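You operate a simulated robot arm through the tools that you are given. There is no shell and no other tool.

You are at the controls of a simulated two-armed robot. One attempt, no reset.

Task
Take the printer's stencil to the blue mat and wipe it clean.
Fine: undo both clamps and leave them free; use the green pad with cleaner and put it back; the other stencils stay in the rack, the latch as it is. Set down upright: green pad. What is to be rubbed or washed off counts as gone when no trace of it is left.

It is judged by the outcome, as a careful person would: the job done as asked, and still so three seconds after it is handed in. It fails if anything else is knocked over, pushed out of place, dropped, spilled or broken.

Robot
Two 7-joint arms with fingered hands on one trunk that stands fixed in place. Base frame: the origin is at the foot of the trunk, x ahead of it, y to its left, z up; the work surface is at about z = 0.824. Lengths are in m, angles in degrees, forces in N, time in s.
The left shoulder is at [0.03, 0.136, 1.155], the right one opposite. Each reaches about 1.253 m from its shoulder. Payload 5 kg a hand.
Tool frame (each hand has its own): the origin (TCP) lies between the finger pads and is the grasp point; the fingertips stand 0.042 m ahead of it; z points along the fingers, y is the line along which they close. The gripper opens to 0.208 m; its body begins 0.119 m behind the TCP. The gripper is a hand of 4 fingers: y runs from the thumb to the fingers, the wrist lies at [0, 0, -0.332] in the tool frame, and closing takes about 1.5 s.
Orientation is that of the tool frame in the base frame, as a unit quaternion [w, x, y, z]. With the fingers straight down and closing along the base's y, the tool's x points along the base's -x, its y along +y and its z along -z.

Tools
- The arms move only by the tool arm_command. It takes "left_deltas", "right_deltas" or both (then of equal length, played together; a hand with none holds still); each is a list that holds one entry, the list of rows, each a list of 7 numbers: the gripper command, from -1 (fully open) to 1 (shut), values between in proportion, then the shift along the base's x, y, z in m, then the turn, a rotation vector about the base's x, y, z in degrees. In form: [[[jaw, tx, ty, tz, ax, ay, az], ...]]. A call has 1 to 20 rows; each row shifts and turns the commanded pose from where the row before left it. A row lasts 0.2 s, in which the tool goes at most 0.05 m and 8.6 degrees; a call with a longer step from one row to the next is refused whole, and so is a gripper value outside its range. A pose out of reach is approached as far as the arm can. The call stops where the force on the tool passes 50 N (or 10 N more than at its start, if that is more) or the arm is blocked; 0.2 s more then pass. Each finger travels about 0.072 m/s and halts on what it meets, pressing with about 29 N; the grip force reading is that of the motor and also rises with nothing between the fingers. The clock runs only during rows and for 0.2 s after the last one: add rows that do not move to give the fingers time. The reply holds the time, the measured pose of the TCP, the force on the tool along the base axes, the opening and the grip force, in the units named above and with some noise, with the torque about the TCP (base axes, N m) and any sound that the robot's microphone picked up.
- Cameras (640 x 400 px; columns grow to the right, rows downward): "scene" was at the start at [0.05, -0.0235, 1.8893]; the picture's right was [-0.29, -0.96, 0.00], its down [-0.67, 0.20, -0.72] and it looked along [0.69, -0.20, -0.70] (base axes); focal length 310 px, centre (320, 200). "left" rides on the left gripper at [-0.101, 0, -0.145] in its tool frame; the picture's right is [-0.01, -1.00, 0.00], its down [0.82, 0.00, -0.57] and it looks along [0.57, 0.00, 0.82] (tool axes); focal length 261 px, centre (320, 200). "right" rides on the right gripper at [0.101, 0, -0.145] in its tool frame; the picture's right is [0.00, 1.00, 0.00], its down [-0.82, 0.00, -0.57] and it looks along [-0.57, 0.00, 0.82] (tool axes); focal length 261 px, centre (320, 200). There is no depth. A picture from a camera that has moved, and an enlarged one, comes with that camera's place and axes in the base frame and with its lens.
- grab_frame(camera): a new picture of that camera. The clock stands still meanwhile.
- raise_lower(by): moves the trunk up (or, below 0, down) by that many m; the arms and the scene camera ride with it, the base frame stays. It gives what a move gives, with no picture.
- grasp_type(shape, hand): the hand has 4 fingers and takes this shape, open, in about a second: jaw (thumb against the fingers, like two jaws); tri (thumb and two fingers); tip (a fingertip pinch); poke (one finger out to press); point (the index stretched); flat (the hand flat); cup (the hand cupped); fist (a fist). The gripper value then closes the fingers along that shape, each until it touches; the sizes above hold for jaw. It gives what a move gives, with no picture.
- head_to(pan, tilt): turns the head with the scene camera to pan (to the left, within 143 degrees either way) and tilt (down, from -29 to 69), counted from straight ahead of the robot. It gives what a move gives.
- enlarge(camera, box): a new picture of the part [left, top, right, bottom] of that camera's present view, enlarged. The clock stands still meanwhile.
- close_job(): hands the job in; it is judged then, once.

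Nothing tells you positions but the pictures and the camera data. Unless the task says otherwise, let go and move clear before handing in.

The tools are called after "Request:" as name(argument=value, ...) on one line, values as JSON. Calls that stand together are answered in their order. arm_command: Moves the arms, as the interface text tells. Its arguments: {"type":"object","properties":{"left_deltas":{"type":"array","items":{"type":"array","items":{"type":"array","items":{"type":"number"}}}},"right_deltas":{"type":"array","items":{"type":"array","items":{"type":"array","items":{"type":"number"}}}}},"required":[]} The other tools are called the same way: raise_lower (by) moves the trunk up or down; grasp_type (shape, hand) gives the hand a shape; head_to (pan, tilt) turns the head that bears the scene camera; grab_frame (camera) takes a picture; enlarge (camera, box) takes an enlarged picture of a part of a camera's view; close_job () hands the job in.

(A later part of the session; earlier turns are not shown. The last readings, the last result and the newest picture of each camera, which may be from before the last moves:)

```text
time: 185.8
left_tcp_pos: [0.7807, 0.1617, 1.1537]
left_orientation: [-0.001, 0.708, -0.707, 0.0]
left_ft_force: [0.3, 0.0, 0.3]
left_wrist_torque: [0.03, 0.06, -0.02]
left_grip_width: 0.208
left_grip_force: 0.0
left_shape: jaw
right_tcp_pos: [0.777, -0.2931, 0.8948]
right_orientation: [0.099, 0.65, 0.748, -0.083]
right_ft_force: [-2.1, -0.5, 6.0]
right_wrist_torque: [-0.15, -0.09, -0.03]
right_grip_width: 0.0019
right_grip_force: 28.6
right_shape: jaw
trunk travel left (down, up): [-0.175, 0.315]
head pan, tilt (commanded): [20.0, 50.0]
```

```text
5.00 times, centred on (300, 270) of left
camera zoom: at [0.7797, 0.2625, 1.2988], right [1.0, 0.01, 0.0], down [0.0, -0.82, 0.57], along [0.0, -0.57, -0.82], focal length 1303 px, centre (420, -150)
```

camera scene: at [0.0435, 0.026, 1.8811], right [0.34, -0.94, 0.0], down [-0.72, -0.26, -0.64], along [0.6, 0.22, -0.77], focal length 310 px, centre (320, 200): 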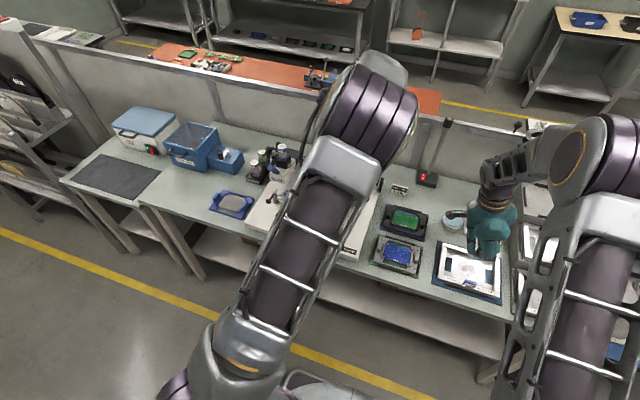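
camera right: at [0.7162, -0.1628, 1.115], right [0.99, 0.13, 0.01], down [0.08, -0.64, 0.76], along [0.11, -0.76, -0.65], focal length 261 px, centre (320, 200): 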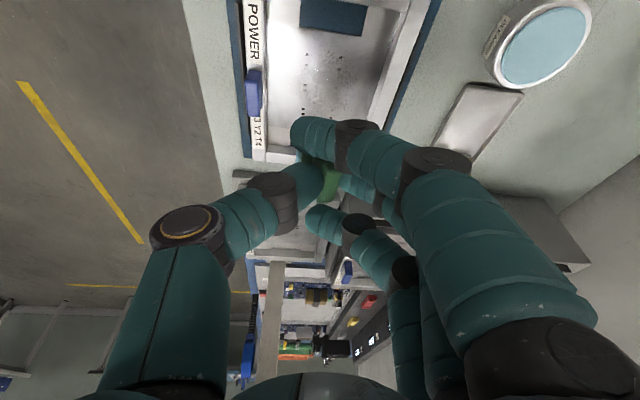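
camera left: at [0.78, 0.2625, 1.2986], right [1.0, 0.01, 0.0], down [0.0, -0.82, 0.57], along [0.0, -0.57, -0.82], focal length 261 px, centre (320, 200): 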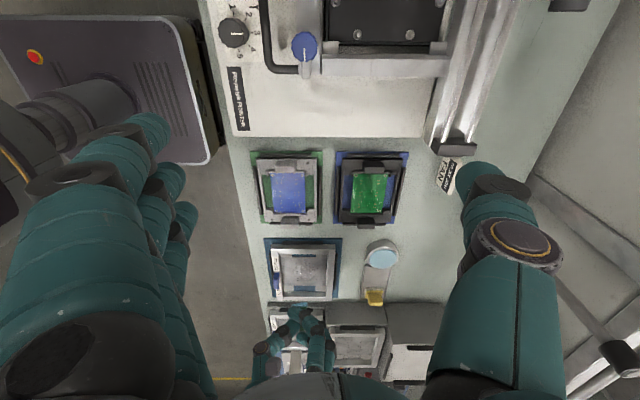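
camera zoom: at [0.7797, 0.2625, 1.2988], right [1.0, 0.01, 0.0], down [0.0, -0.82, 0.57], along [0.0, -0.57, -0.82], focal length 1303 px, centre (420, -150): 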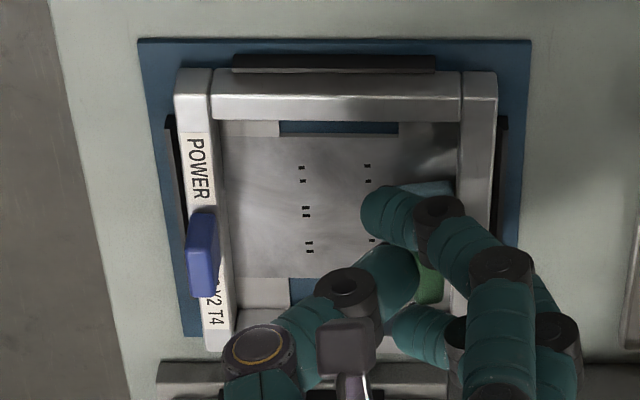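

Request:
arm_command(right_deltas=[[[1, 0, -0.018, 0, 0, 0, 0], [1, -0.02, 0, 0, 0, 0, 0], [1, -0.02, 0, 0, 0, 0, 0], [1, -0.018, 0, 0, 0, 0, 0], [1, 0, -0.018, 0, 0, 0, 0], [1, 0.02, 0, 0, 0, 0, 0], [1, 0.02, 0, 0, 0, 0, 0], [1, 0.018, 0, 0, 0, 0, 0], [1, 0, 0, 0, 0, 0, 0], [1, 0, 0, 0.01, 0, 0, 0], [1, 0, 0, 0.03, 0, 0, 0], [1, 0, 0, 0.04, 0, 0, 0], [1, 0, 0, 0.04, 0, 0, 0], [1, 0, -0.02, 0.03, 0, 0, 0], [1, 0, 0, 0, 0, 0, 0]]])

Request:
enlarge(camera="left", box=[265, 235, 335, 300])

Request:
enlarge(camera="scene", box=[435, 230, 525, 310])

Request:
grab_frame(camera="right")

```text
time: 189.0
left_tcp_pos: [0.7823, 0.1629, 1.1515]
left_orientation: [-0.001, 0.708, -0.706, 0.0]
left_ft_force: [-1.0, 0.5, 0.2]
left_wrist_torque: [-0.05, 0.03, -0.02]
left_grip_width: 0.2077
left_grip_force: 0.0
left_shape: jaw
right_tcp_pos: [0.7772, -0.346, 1.0452]
right_orientation: [0.099, 0.65, 0.749, -0.084]
right_ft_force: [-0.5, 0.5, -0.8]
right_wrist_torque: [-0.07, 0.03, -0.02]
right_grip_width: 0.0015
right_grip_force: 28.7
right_shape: jaw
trunk travel left (down, up): [-0.175, 0.315]
head pan, tilt (commanded): [20.0, 50.0]
```

```text
6.15 times, centred on (300, 268) of left
camera zoom: at [0.7807, 0.2642, 1.2977], right [1.0, 0.01, 0.0], down [0.01, -0.82, 0.57], along [0.0, -0.57, -0.82], focal length 1604 px, centre (443, -215)
```

zoom: 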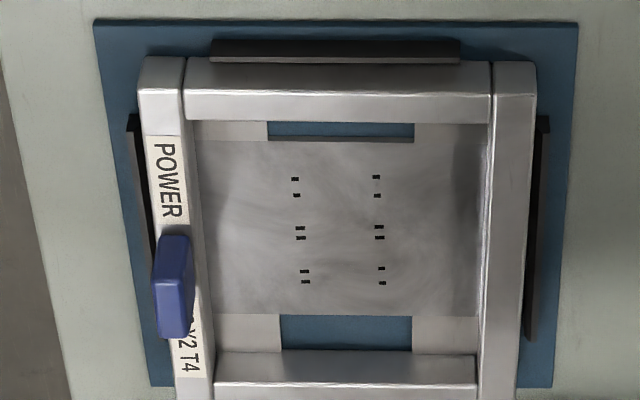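

```text
5.00 times, centred on (480, 270) of scene
camera zoom: at [0.0446, 0.0277, 1.8809], right [0.34, -0.94, 0.0], down [-0.72, -0.26, -0.64], along [0.6, 0.22, -0.77], focal length 1552 px, centre (-480, -150)
```

zoom: 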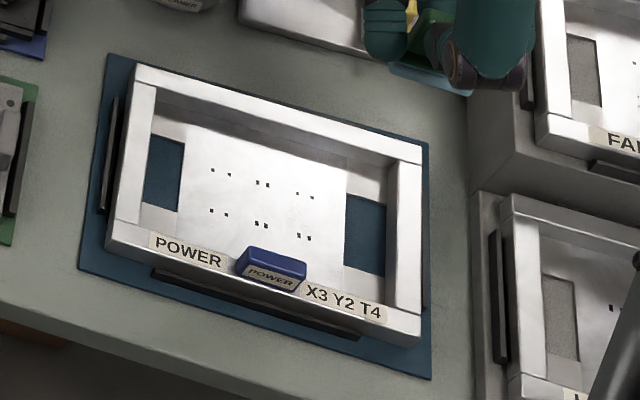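

```text
taken
camera right: at [0.7571, -0.213, 1.1577], right [0.99, 0.14, 0.01], down [0.08, -0.64, 0.76], along [0.11, -0.76, -0.65], focal length 261 px, centre (320, 200)
```

right: 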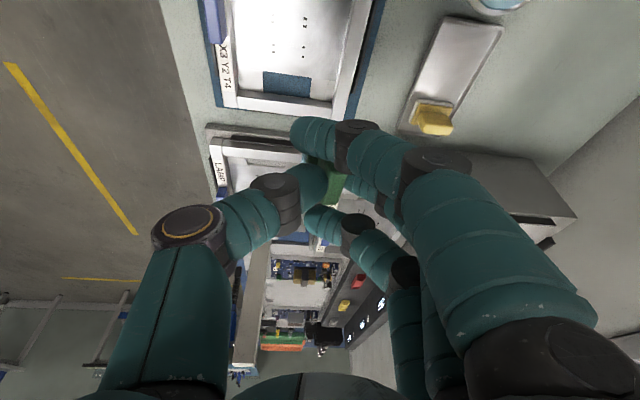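

Request:
enlarge(camera="scene", box=[462, 255, 502, 285])

Request:
enlarge(camera="left", box=[280, 250, 325, 290])

Request:
enlarge(camera="right", box=[220, 0, 380, 110])

```text
13.33 times, centred on (482, 270) of scene
camera zoom: at [0.0446, 0.0277, 1.8809], right [0.34, -0.94, 0.0], down [-0.72, -0.26, -0.64], along [0.6, 0.22, -0.77], focal length 4138 px, centre (-1840, -733)
```

zoom: 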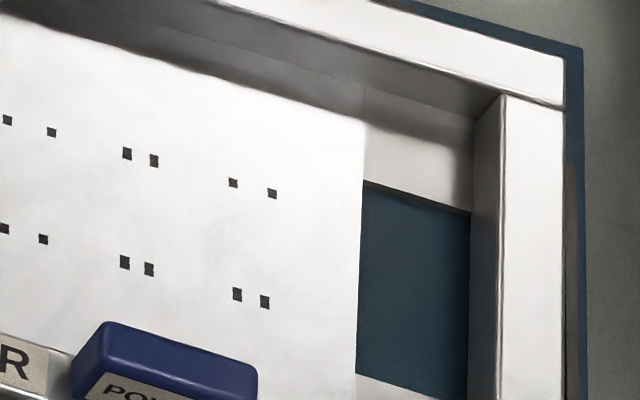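

```text
10.00 times, centred on (302, 270) of left
camera zoom: at [0.7807, 0.2642, 1.2977], right [1.0, 0.01, 0.0], down [0.01, -0.82, 0.57], along [0.0, -0.57, -0.82], focal length 2606 px, centre (495, -500)
```

zoom: 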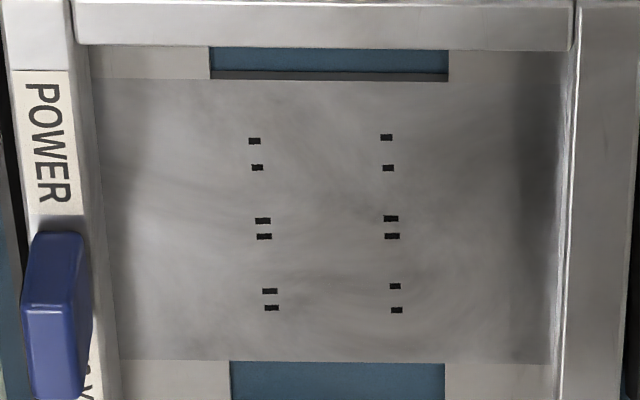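

```text
3.64 times, centred on (300, 55) of right
camera zoom: at [0.7571, -0.213, 1.1577], right [0.99, 0.14, 0.01], down [0.08, -0.64, 0.76], along [0.11, -0.76, -0.65], focal length 948 px, centre (393, 727)
```

zoom: 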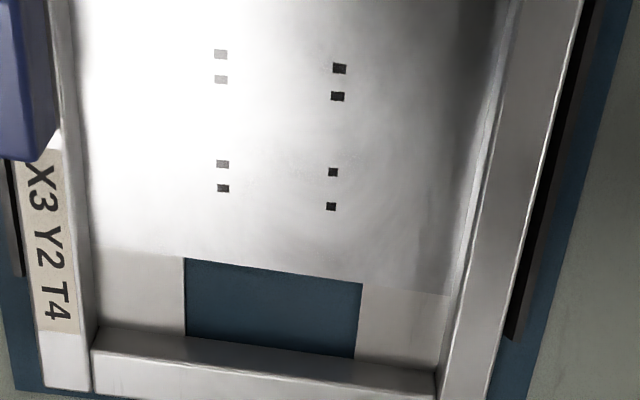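

Request:
enlarge(camera="right", box=[260, 10, 330, 70])

Request:
enlarge(camera="scene", box=[473, 262, 493, 278])

Request:
enlarge(camera="scene", box=[455, 252, 485, 276])

```text
6.67 times, centred on (295, 40) of right
camera zoom: at [0.7571, -0.213, 1.1577], right [0.99, 0.14, 0.01], down [0.08, -0.64, 0.76], along [0.11, -0.76, -0.65], focal length 1738 px, centre (487, 1267)
```

zoom: 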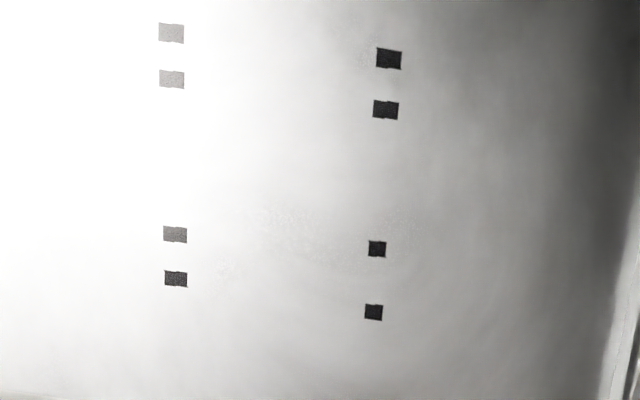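

```text
16.00 times, centred on (483, 270) of scene
camera zoom: at [0.0446, 0.0277, 1.8809], right [0.34, -0.94, 0.0], down [-0.72, -0.26, -0.64], along [0.6, 0.22, -0.77], focal length 4965 px, centre (-2288, -920)
```

zoom: 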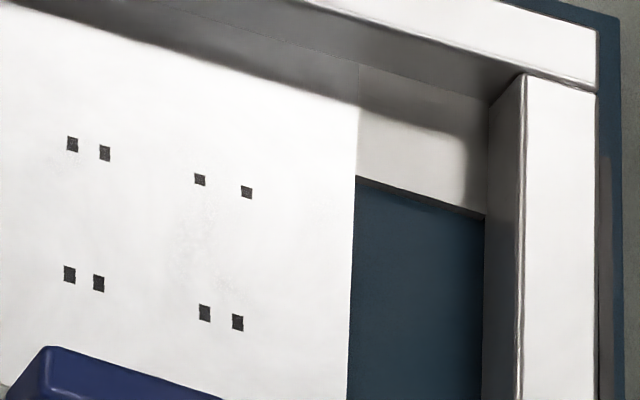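

```text
16.00 times, centred on (470, 264) of scene
camera zoom: at [0.0446, 0.0277, 1.8809], right [0.34, -0.94, 0.0], down [-0.72, -0.26, -0.64], along [0.6, 0.22, -0.77], focal length 4965 px, centre (-2080, -824)
```

zoom: 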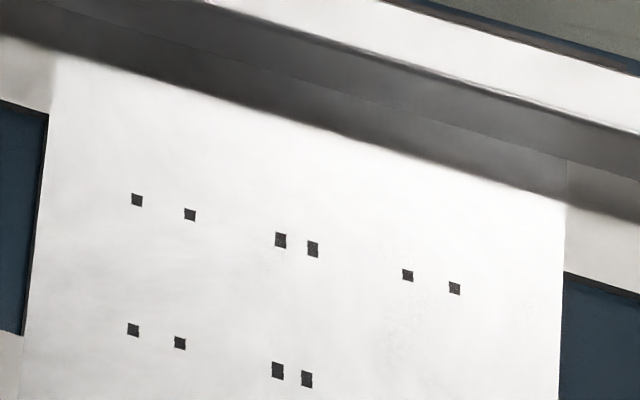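

Very faint speckles remain around (0.74, −0.32). I go back down and wipe that zone again with a little more pressure and more overlap.

Request:
arm_command(right_deltas=[[[1, -0.004, 0.03, -0.04, 0, 0, 0], [1, -0.004, 0.03, -0.04, 0, 0, 0], [1, -0.004, 0.016, -0.04, 0, 0, 0], [1, 0, 0, -0.022, 0, 0, 0], [1, 0, 0, -0.005, 0, 0, 0], [1, 0, 0, -0.004, 0, 0, 0], [1, 0, 0, 0, 0, 0, 0]]])

Request:
arm_command(right_deltas=[[[1, 0, -0.018, -0.001, 0, 0, 0], [1, 0, -0.018, 0, 0, 0, 0], [1, 0, -0.018, 0, 0, 0, 0], [1, 0, -0.018, 0, 0, 0, 0], [1, -0.009, 0, 0, 0, 0, 0], [1, 0, 0.018, 0, 0, 0, 0], [1, 0, 0.018, 0, 0, 0, 0], [1, 0, 0.018, 0, 0, 0, 0], [1, 0, 0.018, 0, 0, 0, 0], [1, -0.009, 0, 0, 0, 0, 0], [1, 0, -0.018, 0, 0, 0, 0], [1, 0, -0.018, 0, 0, 0, 0], [1, 0, -0.018, 0, 0, 0, 0], [1, 0, -0.018, 0, 0, 0, 0], [1, 0, 0, 0, 0, 0, 0]]])

```text
refused: row 1 steps farther than a row can; nothing moved
```

```text
time: 192.2
left_tcp_pos: [0.7812, 0.1629, 1.1533]
left_orientation: [0.0, 0.708, -0.706, 0.0]
left_ft_force: [0.2, 1.2, -0.6]
left_wrist_torque: [-0.06, 0.0, 0.0]
left_grip_width: 0.2079
left_grip_force: 0.1
left_shape: jaw
right_tcp_pos: [0.7582, -0.421, 1.0424]
right_orientation: [0.1, 0.65, 0.749, -0.084]
right_ft_force: [-0.1, 0.1, -0.3]
right_wrist_torque: [-0.06, 0.0, 0.0]
right_grip_width: 0.0018
right_grip_force: 28.7
right_shape: jaw
trunk travel left (down, up): [-0.175, 0.315]
head pan, tilt (commanded): [20.0, 50.0]
```

The first call was refused for step length, so the strokes happened harmlessly in the air. I check nothing was touched, then come back over the foil.

Request:
grab_frame(camera="scene")

Request:
arm_command(right_deltas=[[[1, 0, 0.04, 0, 0, 0, 0], [1, 0, 0.04, 0, 0, 0, 0], [1, 0.003, 0.035, -0.015, 0, 0, 0], [1, 0.002, 0.034, -0.03, 0, 0, 0], [1, 0.001, 0, -0.04, 0, 0, 0], [1, 0, 0, -0.035, 0, 0, 0], [1, 0, 0, -0.015, 0, 0, 0], [1, 0, 0, -0.004, 0, 0, 0], [1, 0, 0, 0, 0, 0, 0]]])

```text
taken
camera scene: at [0.0437, 0.0269, 1.881], right [0.34, -0.94, 0.0], down [-0.72, -0.26, -0.64], along [0.6, 0.22, -0.77], focal length 310 px, centre (320, 200)
```

scene: 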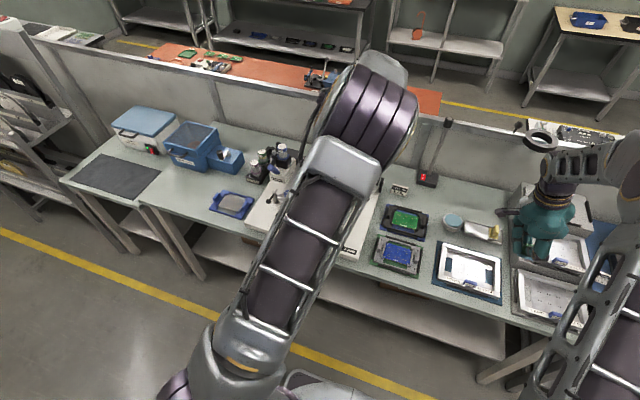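

```text
time: 194.2
left_tcp_pos: [0.7823, 0.1625, 1.1537]
left_orientation: [0.0, 0.708, -0.706, 0.0]
left_ft_force: [-0.3, 0.1, 0.6]
left_wrist_torque: [0.04, 0.0, -0.01]
left_grip_width: 0.2078
left_grip_force: 0.1
left_shape: jaw
right_tcp_pos: [0.7632, -0.2707, 0.9051]
right_orientation: [0.1, 0.65, 0.748, -0.083]
right_ft_force: [0.4, -0.7, -1.6]
right_wrist_torque: [0.02, 0.05, 0.0]
right_grip_width: 0.0022
right_grip_force: 29.0
right_shape: jaw
trunk travel left (down, up): [-0.175, 0.315]
head pan, tilt (commanded): [20.0, 50.0]
```

Request:
arm_command(right_deltas=[[[1, 0, 0, -0.005, 0, 0, 0], [1, 0, 0, -0.004, 0, 0, 0], [1, 0, 0, -0.002, 0, 0, 0], [1, 0, 0, 0, 0, 0, 0]]])

```text
time: 195.2
left_tcp_pos: [0.7805, 0.162, 1.1531]
left_orientation: [0.0, 0.708, -0.706, 0.0]
left_ft_force: [-0.4, -0.4, 0.8]
left_wrist_torque: [0.02, -0.02, 0.01]
left_grip_width: 0.2078
left_grip_force: 0.1
left_shape: jaw
right_tcp_pos: [0.7649, -0.2704, 0.8947]
right_orientation: [0.101, 0.65, 0.749, -0.082]
right_ft_force: [-1.1, 1.0, 12.5]
right_wrist_torque: [-0.15, -0.12, -0.05]
right_grip_width: 0.0016
right_grip_force: 29.0
right_shape: jaw
trunk travel left (down, up): [-0.175, 0.315]
head pan, tilt (commanded): [20.0, 50.0]
```

Request:
arm_command(right_deltas=[[[1, 0, -0.018, -0.001, 0, 0, 0], [1, 0, -0.018, 0, 0, 0, 0], [1, 0, -0.018, 0, 0, 0, 0], [1, 0, -0.016, 0, 0, 0, 0], [1, -0.009, 0, 0, 0, 0, 0], [1, 0, 0.018, 0, 0, 0, 0], [1, 0, 0.018, 0, 0, 0, 0], [1, 0, 0.018, 0, 0, 0, 0], [1, 0, 0.016, 0, 0, 0, 0], [1, -0.009, 0, 0, 0, 0, 0], [1, 0, -0.018, 0, 0, 0, 0], [1, 0, -0.018, 0, 0, 0, 0], [1, 0, -0.018, 0, 0, 0, 0], [1, 0, -0.016, 0, 0, 0, 0], [1, -0.009, 0, 0, 0, 0, 0], [1, 0, 0.018, 0, 0, 0, 0], [1, 0, 0.018, 0, 0, 0, 0], [1, 0, 0.018, 0, 0, 0, 0], [1, 0, 0.016, 0, 0, 0, 0], [1, 0, 0, 0, 0, 0, 0]]])

Request:
enlarge(camera="left", box=[265, 235, 335, 300])

Request:
enlarge(camera="scene", box=[435, 230, 525, 310])

```text
time: 199.4
left_tcp_pos: [0.7805, 0.1614, 1.1524]
left_orientation: [0.0, 0.708, -0.707, 0.001]
left_ft_force: [0.2, 0.3, -0.3]
left_wrist_torque: [0.0, 0.0, -0.01]
left_grip_width: 0.2079
left_grip_force: 0.0
left_shape: jaw
right_tcp_pos: [0.7352, -0.2694, 0.8929]
right_orientation: [0.1, 0.649, 0.749, -0.083]
right_ft_force: [-0.1, -1.8, 9.4]
right_wrist_torque: [-0.08, -0.28, -0.06]
right_grip_width: 0.0016
right_grip_force: 29.0
right_shape: jaw
trunk travel left (down, up): [-0.175, 0.315]
head pan, tilt (commanded): [20.0, 50.0]
```

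```text
6.15 times, centred on (300, 268) of left
camera zoom: at [0.7796, 0.2627, 1.2989], right [1.0, 0.01, 0.0], down [0.0, -0.82, 0.57], along [0.0, -0.57, -0.82], focal length 1604 px, centre (443, -215)
```

zoom: 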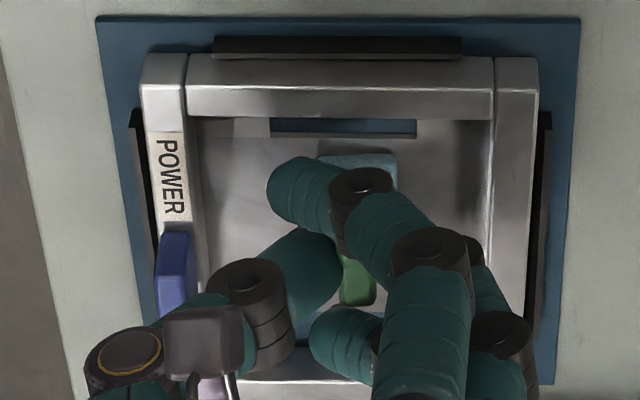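

```text
5.00 times, centred on (480, 270) of scene
camera zoom: at [0.0429, 0.0262, 1.8811], right [0.34, -0.94, 0.0], down [-0.72, -0.26, -0.64], along [0.6, 0.22, -0.77], focal length 1552 px, centre (-480, -150)
```

zoom: 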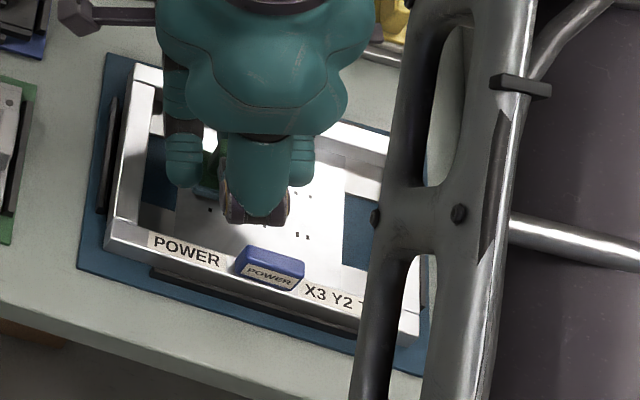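

Request:
arm_command(right_deltas=[[[1, -0.009, 0, 0, 0, 0, 0], [1, 0, -0.018, 0, 0, 0, 0], [1, 0, -0.018, 0, 0, 0, 0], [1, 0, -0.018, 0, 0, 0, 0], [1, 0, -0.016, 0, 0, 0, 0], [1, 0.018, 0, 0, 0, 0, 0], [1, 0.018, 0, 0, 0, 0, 0], [1, 0.012, 0, 0, 0, 0, 0], [1, 0, 0.016, 0, 0, 0, 0], [1, -0.018, 0, 0, 0, 0, 0], [1, -0.018, 0, 0, 0, 0, 0], [1, -0.012, 0, 0, 0, 0, 0], [1, 0, 0.016, 0, 0, 0, 0], [1, 0.018, 0, 0, 0, 0, 0], [1, 0.018, 0, 0, 0, 0, 0], [1, 0.012, 0, 0, 0, 0, 0], [1, 0, -0.02, 0, 0, 0, 0], [1, 0, -0.02, 0, 0, 0, 0], [1, 0, 0, 0, 0, 0, 0]]])

Request:
enlarge(camera="left", box=[265, 235, 335, 300])

```text
time: 203.4
left_tcp_pos: [0.7801, 0.1625, 1.1542]
left_orientation: [-0.001, 0.708, -0.707, -0.001]
left_ft_force: [0.2, -0.6, -0.1]
left_wrist_torque: [0.01, 0.01, 0.03]
left_grip_width: 0.2077
left_grip_force: 0.0
left_shape: jaw
right_tcp_pos: [0.7731, -0.3475, 0.8917]
right_orientation: [0.1, 0.649, 0.749, -0.083]
right_ft_force: [-1.2, 2.5, 10.1]
right_wrist_torque: [-0.02, -0.24, -0.06]
right_grip_width: 0.0017
right_grip_force: 28.7
right_shape: jaw
trunk travel left (down, up): [-0.175, 0.315]
head pan, tilt (commanded): [20.0, 50.0]
```

```text
6.15 times, centred on (300, 268) of left
camera zoom: at [0.7797, 0.2634, 1.2986], right [1.0, 0.01, 0.0], down [0.0, -0.82, 0.57], along [0.0, -0.57, -0.82], focal length 1604 px, centre (443, -215)
```

zoom: 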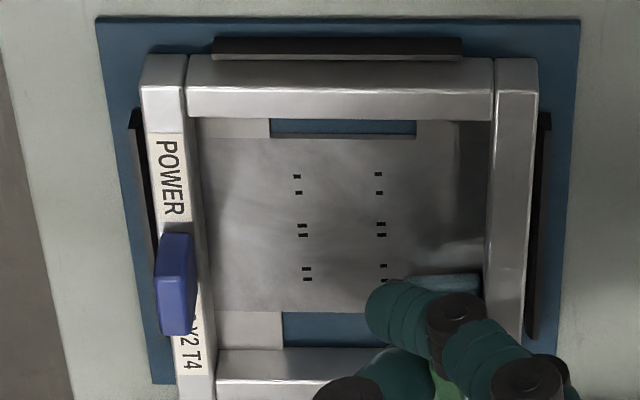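

Request:
arm_command(right_deltas=[[[1, 0, 0, 0.008, 0, 0, 0], [1, 0, 0, 0.02, 0, 0, 0], [1, 0, 0, 0.04, 0, 0, 0], [1, 0.01, 0, 0.04, 0, 0, 0], [1, 0.02, 0, 0.04, 0, 0, 0], [1, 0.02, 0, 0, 0, 0, 0], [1, 0, 0, 0, 0, 0, 0]]])

Request:
enlarge(camera="scene", box=[462, 255, 502, 285])

Request:
enlarge(camera="scene", box=[455, 252, 485, 276])

Request:
enlarge(camera="left", box=[280, 250, 325, 290])

Request:
grab_frame(camera="right")

```text
time: 205.0
left_tcp_pos: [0.7796, 0.1609, 1.1549]
left_orientation: [0.0, 0.708, -0.706, -0.001]
left_ft_force: [0.1, 0.9, 0.6]
left_wrist_torque: [-0.03, -0.1, 0.03]
left_grip_width: 0.2077
left_grip_force: 0.0
left_shape: jaw
right_tcp_pos: [0.8272, -0.3481, 1.0408]
right_orientation: [0.099, 0.651, 0.748, -0.083]
right_ft_force: [-1.2, 0.2, 0.5]
right_wrist_torque: [0.03, -0.09, 0.03]
right_grip_width: 0.0014
right_grip_force: 29.0
right_shape: jaw
trunk travel left (down, up): [-0.175, 0.315]
head pan, tilt (commanded): [20.0, 50.0]
```

```text
13.33 times, centred on (482, 270) of scene
camera zoom: at [0.0423, 0.0264, 1.8811], right [0.34, -0.94, 0.0], down [-0.72, -0.26, -0.64], along [0.6, 0.22, -0.77], focal length 4138 px, centre (-1840, -733)
```

zoom: 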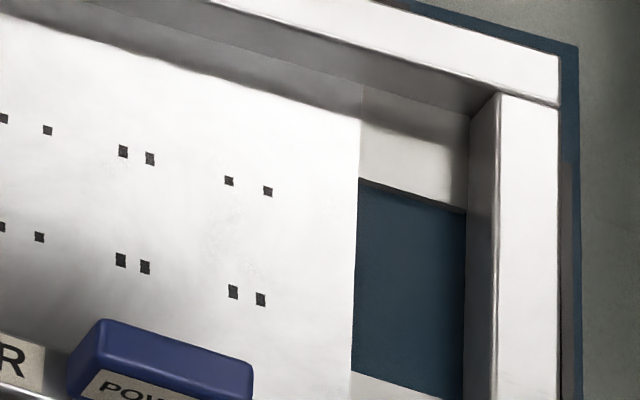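

```text
16.00 times, centred on (470, 264) of scene
camera zoom: at [0.0423, 0.0264, 1.8811], right [0.34, -0.94, 0.0], down [-0.72, -0.26, -0.64], along [0.6, 0.22, -0.77], focal length 4965 px, centre (-2080, -824)
```

zoom: 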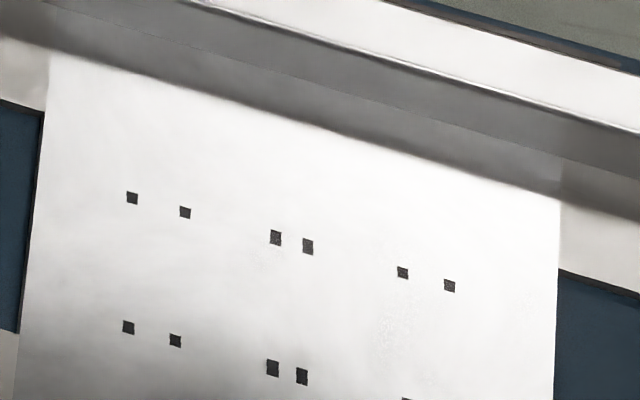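

```text
10.00 times, centred on (302, 270) of left
camera zoom: at [0.7792, 0.2628, 1.2992], right [1.0, 0.01, 0.0], down [0.0, -0.82, 0.57], along [0.0, -0.57, -0.82], focal length 2606 px, centre (495, -500)
```

zoom: 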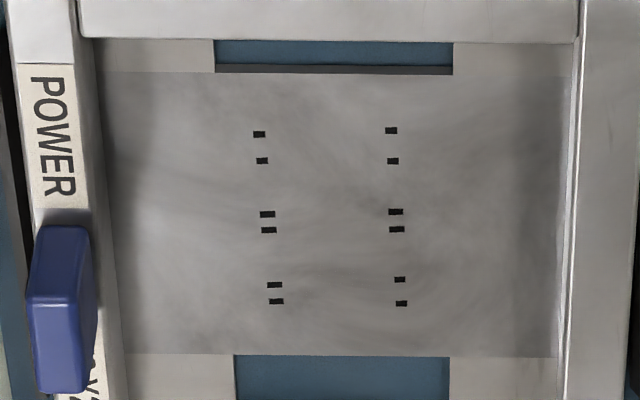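

```text
taken
camera right: at [0.8063, -0.2158, 1.1543], right [0.99, 0.14, 0.01], down [0.08, -0.64, 0.76], along [0.11, -0.76, -0.65], focal length 261 px, centre (320, 200)
```

right: 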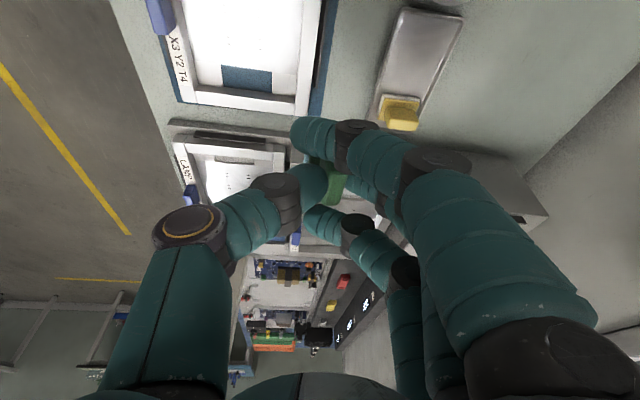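

Request:
enlarge(camera="scene", box=[525, 275, 575, 315])

Request:
enlarge(camera="scene", box=[474, 264, 490, 276])

Request:
enlarge(camera="left", box=[292, 268, 316, 286])

```text
10.00 times, centred on (550, 295) of scene
camera zoom: at [0.0423, 0.0264, 1.8811], right [0.34, -0.94, 0.0], down [-0.72, -0.26, -0.64], along [0.6, 0.22, -0.77], focal length 3103 px, centre (-1980, -750)
```

zoom: 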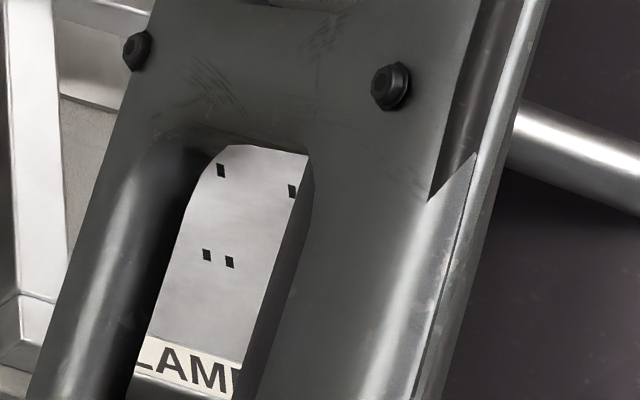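

```text
16.00 times, centred on (482, 270) of scene
camera zoom: at [0.0423, 0.0264, 1.8811], right [0.34, -0.94, 0.0], down [-0.72, -0.26, -0.64], along [0.6, 0.22, -0.77], focal length 4965 px, centre (-2272, -920)
```

zoom: 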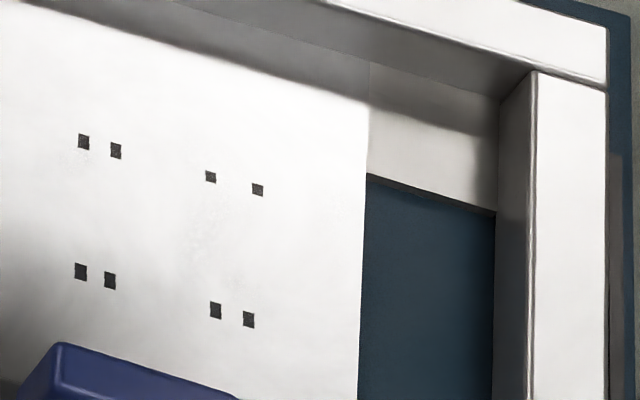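

```text
16.00 times, centred on (304, 277) of left
camera zoom: at [0.7792, 0.2628, 1.2992], right [1.0, 0.01, 0.0], down [0.0, -0.82, 0.57], along [0.0, -0.57, -0.82], focal length 4170 px, centre (576, -1032)
```

zoom: 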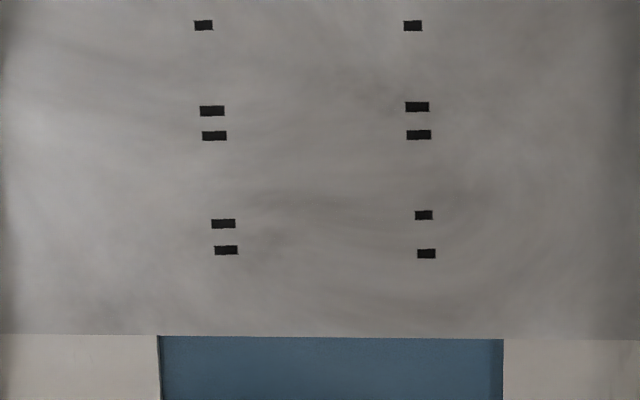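

The left camera shows only the foil's cloudy texture. To be sure, I return the right camera to the same vantage point as before, where the highlight revealed the specks.

Request:
arm_command(right_deltas=[[[1, -0.025, 0, 0, 0, 0, 0], [1, -0.025, 0.001, 0.004, 0, 0, 0], [1, 0, 0, 0, 0, 0, 0]]])

Request:
enlarge(camera="right", box=[260, 10, 330, 70])

Request:
enlarge(camera="right", box=[230, 0, 350, 80])

```text
time: 205.8
left_tcp_pos: [0.7818, 0.1615, 1.1524]
left_orientation: [0.0, 0.707, -0.707, -0.001]
left_ft_force: [0.8, -0.3, -0.2]
left_wrist_torque: [0.03, 0.01, -0.02]
left_grip_width: 0.2076
left_grip_force: 0.0
left_shape: jaw
right_tcp_pos: [0.7785, -0.3471, 1.0427]
right_orientation: [0.099, 0.649, 0.749, -0.084]
right_ft_force: [0.3, -0.6, -1.0]
right_wrist_torque: [0.04, 0.06, -0.01]
right_grip_width: 0.0014
right_grip_force: 28.8
right_shape: jaw
trunk travel left (down, up): [-0.175, 0.315]
head pan, tilt (commanded): [20.0, 50.0]
```

```text
6.67 times, centred on (295, 40) of right
camera zoom: at [0.7576, -0.2145, 1.1559], right [0.99, 0.14, 0.01], down [0.08, -0.64, 0.76], along [0.11, -0.76, -0.65], focal length 1738 px, centre (487, 1267)
```

zoom: 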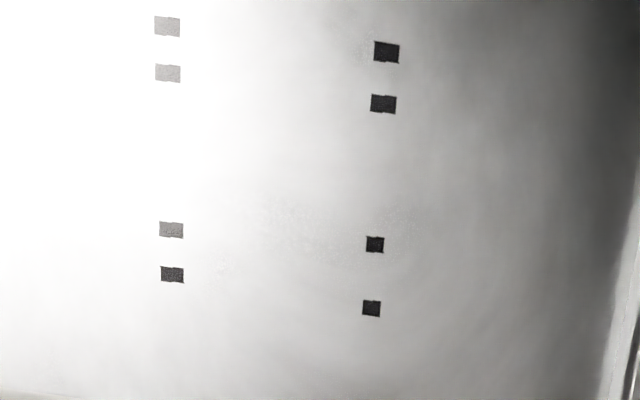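

```text
5.00 times, centred on (290, 40) of right
camera zoom: at [0.7576, -0.2145, 1.1559], right [0.99, 0.14, 0.01], down [0.08, -0.64, 0.76], along [0.11, -0.76, -0.65], focal length 1303 px, centre (470, 1000)
```

zoom: 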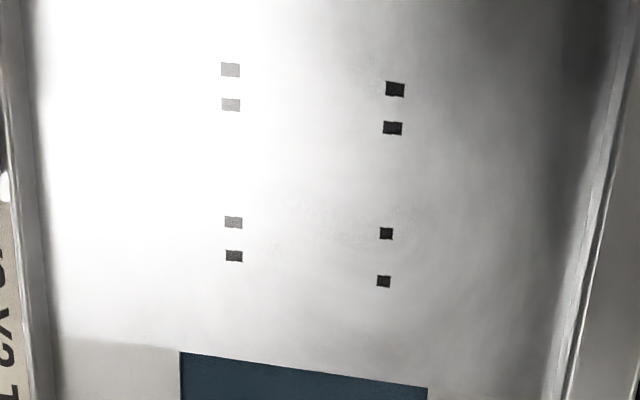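

Traces are fainter but still there around (0.74, −0.32). I go down again there, press harder (about 18–20 N) and rub with many short strokes.

Request:
arm_command(right_deltas=[[[1, -0.01, 0.014, -0.03, 0, 0, 0], [1, -0.01, 0.014, -0.04, 0, 0, 0], [1, -0.0135, 0.014, -0.04, 0, 0, 0], [1, 0, 0, -0.028, 0, 0, 0], [1, 0, 0, -0.005, 0, 0, 0], [1, 0, 0, -0.005, 0, 0, 0], [1, 0, 0, 0, 0, 0, 0]]])

```text
time: 207.4
left_tcp_pos: [0.7815, 0.1612, 1.153]
left_orientation: [0.0, 0.708, -0.706, 0.0]
left_ft_force: [0.1, -0.3, 0.3]
left_wrist_torque: [-0.03, -0.03, 0.01]
left_grip_width: 0.2079
left_grip_force: 0.1
left_shape: jaw
right_tcp_pos: [0.7408, -0.3063, 0.8968]
right_orientation: [0.1, 0.65, 0.749, -0.083]
right_ft_force: [-0.5, 0.2, -0.2]
right_wrist_torque: [0.02, -0.04, 0.01]
right_grip_width: 0.0015
right_grip_force: 29.1
right_shape: jaw
trunk travel left (down, up): [-0.175, 0.315]
head pan, tilt (commanded): [20.0, 50.0]
```

Request:
arm_command(right_deltas=[[[1, 0, 0, -0.003, 0, 0, 0], [1, 0, 0, -0.003, 0, 0, 0], [1, 0, 0, -0.002, 0, 0, 0], [1, 0, 0, 0, 0, 0, 0]]])

```text
time: 208.4
left_tcp_pos: [0.7786, 0.1619, 1.1554]
left_orientation: [0.0, 0.708, -0.706, 0.001]
left_ft_force: [-0.2, -0.4, 0.3]
left_wrist_torque: [0.02, -0.03, 0.02]
left_grip_width: 0.2078
left_grip_force: 0.1
left_shape: jaw
right_tcp_pos: [0.7412, -0.3064, 0.8906]
right_orientation: [0.102, 0.65, 0.749, -0.082]
right_ft_force: [-8.3, -0.3, 34.5]
right_wrist_torque: [-0.25, -0.3, -0.1]
right_grip_width: 0.0033
right_grip_force: 29.4
right_shape: jaw
trunk travel left (down, up): [-0.175, 0.315]
head pan, tilt (commanded): [20.0, 50.0]
```

Request:
arm_command(right_deltas=[[[1, 0, 0, 0.0012, 0, 0, 0], [1, -0.012, 0, 0, 0, 0, 0], [1, 0.015, 0, 0, 0, 0, 0], [1, 0.015, 0, 0, 0, 0, 0], [1, 0, -0.01, 0, 0, 0, 0], [1, -0.015, 0, 0, 0, 0, 0], [1, -0.015, 0, 0, 0, 0, 0], [1, 0, -0.01, 0, 0, 0, 0], [1, 0.015, 0, 0, 0, 0, 0], [1, 0.015, 0, 0, 0, 0, 0], [1, 0, 0.01, 0, 0, 0, 0], [1, -0.015, 0, 0, 0, 0, 0], [1, -0.015, 0, 0, 0, 0, 0], [1, 0, 0.015, 0, 0, 0, 0], [1, 0.015, 0, 0, 0, 0, 0], [1, 0.015, 0, 0, 0, 0, 0], [1, 0, 0.015, 0, 0, 0, 0], [1, -0.015, 0, 0, 0, 0, 0], [1, -0.015, 0, 0, 0, 0, 0], [1, 0, 0, 0, 0, 0, 0]]])

Request:
enlarge(camera="left", box=[265, 235, 335, 300])

```text
time: 212.6
left_tcp_pos: [0.7809, 0.1623, 1.1536]
left_orientation: [0.0, 0.708, -0.706, 0.0]
left_ft_force: [-1.4, 0.6, 0.4]
left_wrist_torque: [-0.01, 0.03, -0.01]
left_grip_width: 0.2077
left_grip_force: 0.0
left_shape: jaw
right_tcp_pos: [0.7313, -0.285, 0.8898]
right_orientation: [0.099, 0.65, 0.749, -0.083]
right_ft_force: [2.2, 1.0, 8.1]
right_wrist_torque: [0.02, -0.37, 0.02]
right_grip_width: 0.0024
right_grip_force: 28.9
right_shape: jaw
trunk travel left (down, up): [-0.175, 0.315]
head pan, tilt (commanded): [20.0, 50.0]
```

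```text
6.15 times, centred on (300, 268) of left
camera zoom: at [0.7797, 0.263, 1.2987], right [1.0, 0.01, 0.0], down [0.0, -0.82, 0.57], along [0.0, -0.57, -0.82], focal length 1604 px, centre (443, -215)
```

zoom: 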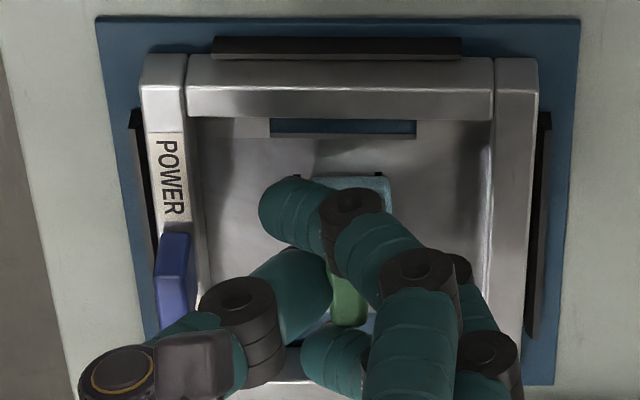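

Request:
arm_command(right_deltas=[[[1, 0, -0.012, -0.002, 0, 0, 0], [1, 0.016, 0, 0, 0, 0, 0], [1, 0.016, 0, 0, 0, 0, 0], [1, 0, -0.012, 0, 0, 0, 0], [1, -0.016, 0, 0, 0, 0, 0], [1, -0.016, 0, 0, 0, 0, 0], [1, -0.01, 0, 0, 0, 0, 0], [1, 0, -0.012, 0, 0, 0, 0], [1, 0.016, 0, 0, 0, 0, 0], [1, 0.016, 0, 0, 0, 0, 0], [1, 0.01, 0, 0, 0, 0, 0], [1, 0, 0.006, 0, 0, 0, 0], [1, -0.016, 0, 0, 0, 0, 0], [1, -0.016, 0, 0, 0, 0, 0], [1, -0.01, 0, 0, 0, 0, 0], [1, 0, 0.012, 0, 0, 0, 0], [1, 0.016, 0, 0, 0, 0, 0], [1, 0.016, 0, 0, 0, 0, 0], [1, 0, 0, 0, 0, 0, 0]]])

```text
time: 216.6
left_tcp_pos: [0.7802, 0.1621, 1.1552]
left_orientation: [-0.001, 0.708, -0.706, 0.001]
left_ft_force: [0.5, 0.0, 0.2]
left_wrist_torque: [-0.01, -0.03, -0.01]
left_grip_width: 0.2077
left_grip_force: 0.0
left_shape: jaw
right_tcp_pos: [0.7513, -0.304, 0.889]
right_orientation: [0.099, 0.65, 0.749, -0.084]
right_ft_force: [-7.7, 1.3, 22.3]
right_wrist_torque: [-0.16, -0.13, -0.02]
right_grip_width: 0.0031
right_grip_force: 28.2
right_shape: jaw
trunk travel left (down, up): [-0.175, 0.315]
head pan, tilt (commanded): [20.0, 50.0]
```

Good pressure. I lift and inspect from the same viewpoint again.

Request:
arm_command(right_deltas=[[[1, 0, 0, 0.008, 0, 0, 0], [1, 0, 0, 0.03, 0, 0, 0], [1, 0.009, -0.014, 0.04, 0, 0, 0], [1, 0.009, -0.014, 0.04, 0, 0, 0], [1, 0.009, -0.014, 0.036, 0, 0, 0], [1, 0, 0, 0, 0, 0, 0]]])

Request:
enlarge(camera="right", box=[260, 10, 330, 70])

Request:
enlarge(camera="scene", box=[455, 252, 485, 276])

Request:
enlarge(camera="scene", box=[474, 264, 490, 276])

Request:
enlarge(camera="right", box=[220, 80, 440, 240])

```text
time: 218.0
left_tcp_pos: [0.7815, 0.1625, 1.151]
left_orientation: [-0.001, 0.708, -0.706, 0.0]
left_ft_force: [-0.2, 0.5, 0.0]
left_wrist_torque: [-0.01, 0.05, 0.01]
left_grip_width: 0.2078
left_grip_force: 0.1
left_shape: jaw
right_tcp_pos: [0.7775, -0.3451, 1.0408]
right_orientation: [0.1, 0.651, 0.748, -0.083]
right_ft_force: [0.0, 0.8, -0.3]
right_wrist_torque: [-0.01, 0.04, 0.0]
right_grip_width: 0.0017
right_grip_force: 29.0
right_shape: jaw
trunk travel left (down, up): [-0.175, 0.315]
head pan, tilt (commanded): [20.0, 50.0]
```

```text
6.67 times, centred on (295, 40) of right
camera zoom: at [0.7587, -0.2128, 1.1548], right [0.99, 0.14, 0.01], down [0.08, -0.64, 0.76], along [0.11, -0.76, -0.65], focal length 1738 px, centre (487, 1267)
```

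zoom: 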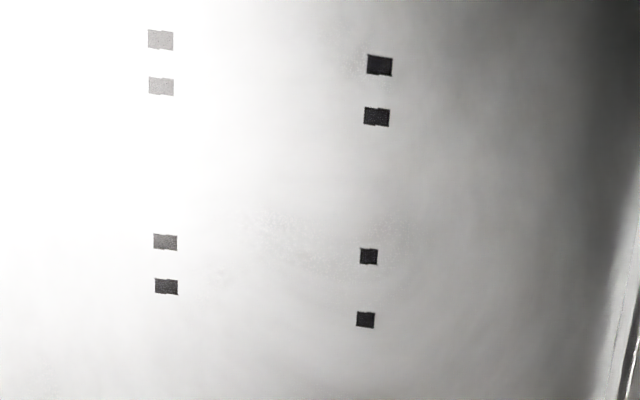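

```text
16.00 times, centred on (470, 264) of scene
camera zoom: at [0.0443, 0.0268, 1.8809], right [0.34, -0.94, 0.0], down [-0.72, -0.26, -0.64], along [0.6, 0.22, -0.77], focal length 4965 px, centre (-2080, -824)
```

zoom: 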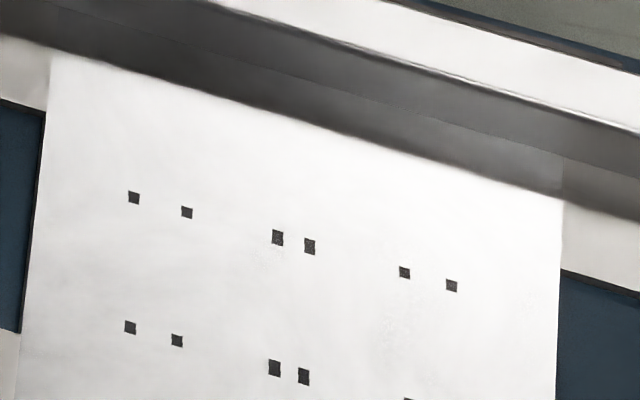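

```text
16.00 times, centred on (482, 270) of scene
camera zoom: at [0.0443, 0.0268, 1.8809], right [0.34, -0.94, 0.0], down [-0.72, -0.26, -0.64], along [0.6, 0.22, -0.77], focal length 4965 px, centre (-2272, -920)
```

zoom: 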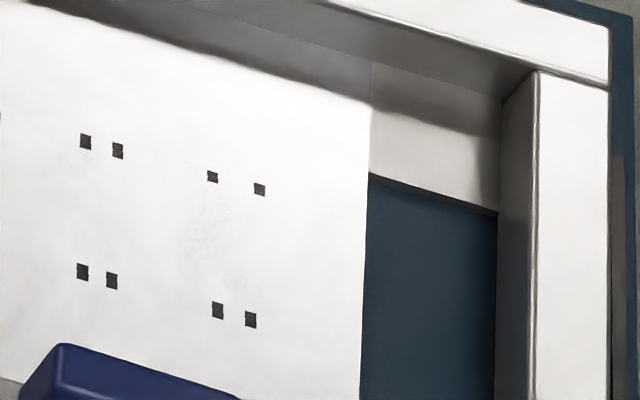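

```text
2.50 times, centred on (330, 160) of right
camera zoom: at [0.7587, -0.2128, 1.1548], right [0.99, 0.14, 0.01], down [0.08, -0.64, 0.76], along [0.11, -0.76, -0.65], focal length 652 px, centre (295, 300)
```

zoom: 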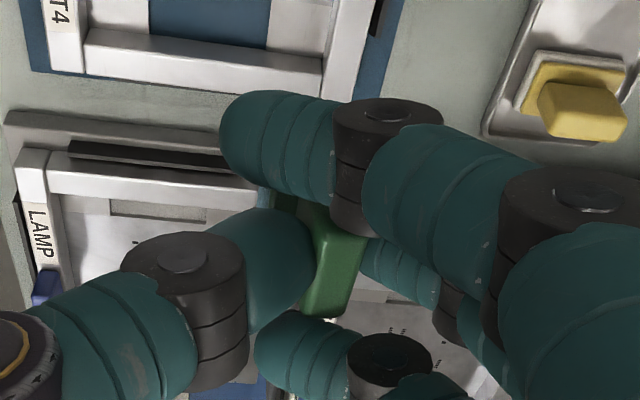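

The same faint pattern persists unchanged after heavy rubbing, so it may be the foil's own texture. I shift the camera to compare it with other parts of the foil under the same highlight.

Request:
arm_command(right_deltas=[[[1, 0.01, -0.03, 0.01, 0, 0, 0], [1, 0.01, -0.02, 0.01, 0, 0, 0], [1, 0, 0, 0, 0, 0, 0]]])

Request:
enlarge(camera="right", box=[220, 0, 340, 90])

Request:
enlarge(camera="right", box=[245, 0, 305, 50])

```text
time: 218.8
left_tcp_pos: [0.7812, 0.1619, 1.1522]
left_orientation: [0.0, 0.707, -0.707, 0.0]
left_ft_force: [0.4, -0.4, -0.2]
left_wrist_torque: [0.01, 0.0, -0.01]
left_grip_width: 0.2078
left_grip_force: 0.0
left_shape: jaw
right_tcp_pos: [0.7976, -0.3955, 1.0601]
right_orientation: [0.1, 0.65, 0.749, -0.083]
right_ft_force: [0.2, -0.4, -0.4]
right_wrist_torque: [0.0, 0.0, -0.03]
right_grip_width: 0.0015
right_grip_force: 29.3
right_shape: jaw
trunk travel left (down, up): [-0.175, 0.315]
head pan, tilt (commanded): [20.0, 50.0]
```

```text
4.44 times, centred on (280, 45) of right
camera zoom: at [0.7793, -0.2634, 1.1743], right [0.99, 0.14, 0.01], down [0.08, -0.64, 0.76], along [0.11, -0.76, -0.65], focal length 1158 px, centre (498, 889)
```

zoom: 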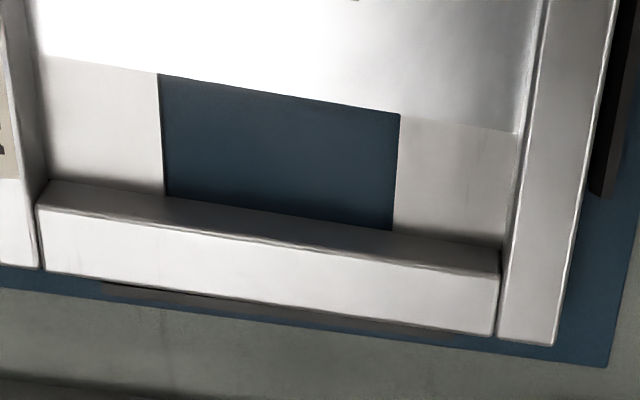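

```text
8.00 times, centred on (275, 25) of right
camera zoom: at [0.7793, -0.2634, 1.1743], right [0.99, 0.14, 0.01], down [0.08, -0.64, 0.76], along [0.11, -0.76, -0.65], focal length 2085 px, centre (680, 1600)
```

zoom: 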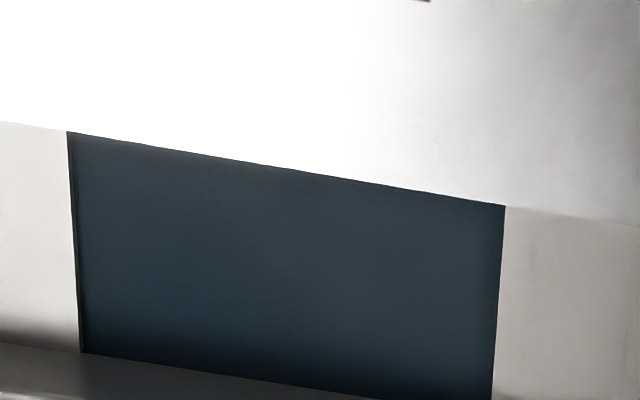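

Request:
arm_command(right_deltas=[[[1, 0, 0.03, 0, 0, 0, 0], [1, 0, 0.035, 0, 0, 0, 0], [1, 0, 0.035, 0, 0, 0, 0], [1, 0, 0.03, 0, 0, 0, 0], [1, 0, 0, 0, 0, 0, 0]]])

Request:
enlarge(camera="right", box=[200, 0, 360, 120])

Request:
enlarge(camera="right", box=[250, 20, 320, 80])

Request:
enlarge(camera="right", box=[250, 60, 320, 120])

```text
time: 220.0
left_tcp_pos: [0.7807, 0.1611, 1.1524]
left_orientation: [0.0, -0.707, 0.707, 0.0]
left_ft_force: [-0.8, -0.1, 0.2]
left_wrist_torque: [0.07, 0.05, -0.01]
left_grip_width: 0.2079
left_grip_force: 0.1
left_shape: jaw
right_tcp_pos: [0.7979, -0.2658, 1.0615]
right_orientation: [0.101, 0.65, 0.748, -0.083]
right_ft_force: [-0.2, -0.1, 0.1]
right_wrist_torque: [0.05, 0.01, 0.01]
right_grip_width: 0.0012
right_grip_force: 29.1
right_shape: jaw
trunk travel left (down, up): [-0.175, 0.315]
head pan, tilt (commanded): [20.0, 50.0]
```

```text
3.33 times, centred on (280, 60) of right
camera zoom: at [0.7788, -0.1327, 1.1751], right [0.99, 0.14, 0.01], down [0.08, -0.64, 0.76], along [0.11, -0.76, -0.65], focal length 869 px, centre (453, 667)
```

zoom: 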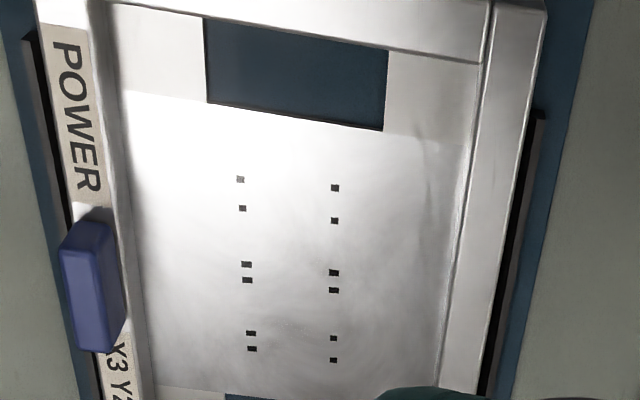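

```text
6.67 times, centred on (285, 50) of right
camera zoom: at [0.7788, -0.1327, 1.1751], right [0.99, 0.14, 0.01], down [0.08, -0.64, 0.76], along [0.11, -0.76, -0.65], focal length 1738 px, centre (553, 1200)
```

zoom: 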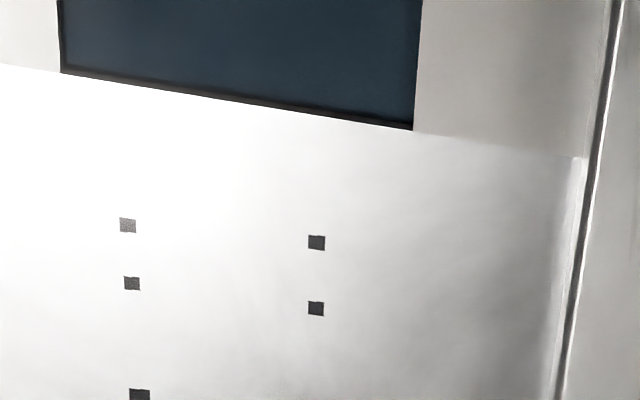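

```text
6.67 times, centred on (285, 90) of right
camera zoom: at [0.7788, -0.1327, 1.1751], right [0.99, 0.14, 0.01], down [0.08, -0.64, 0.76], along [0.11, -0.76, -0.65], focal length 1738 px, centre (553, 933)
```

zoom: 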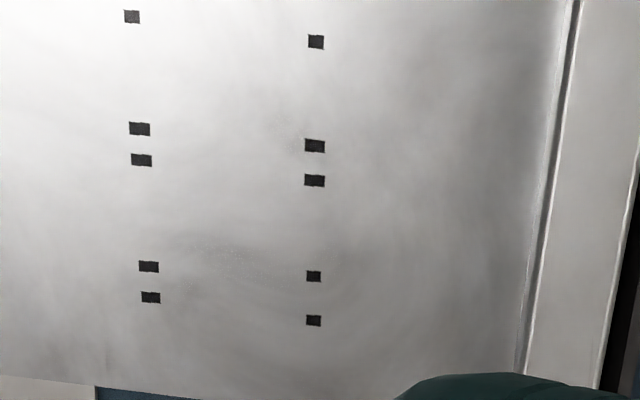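

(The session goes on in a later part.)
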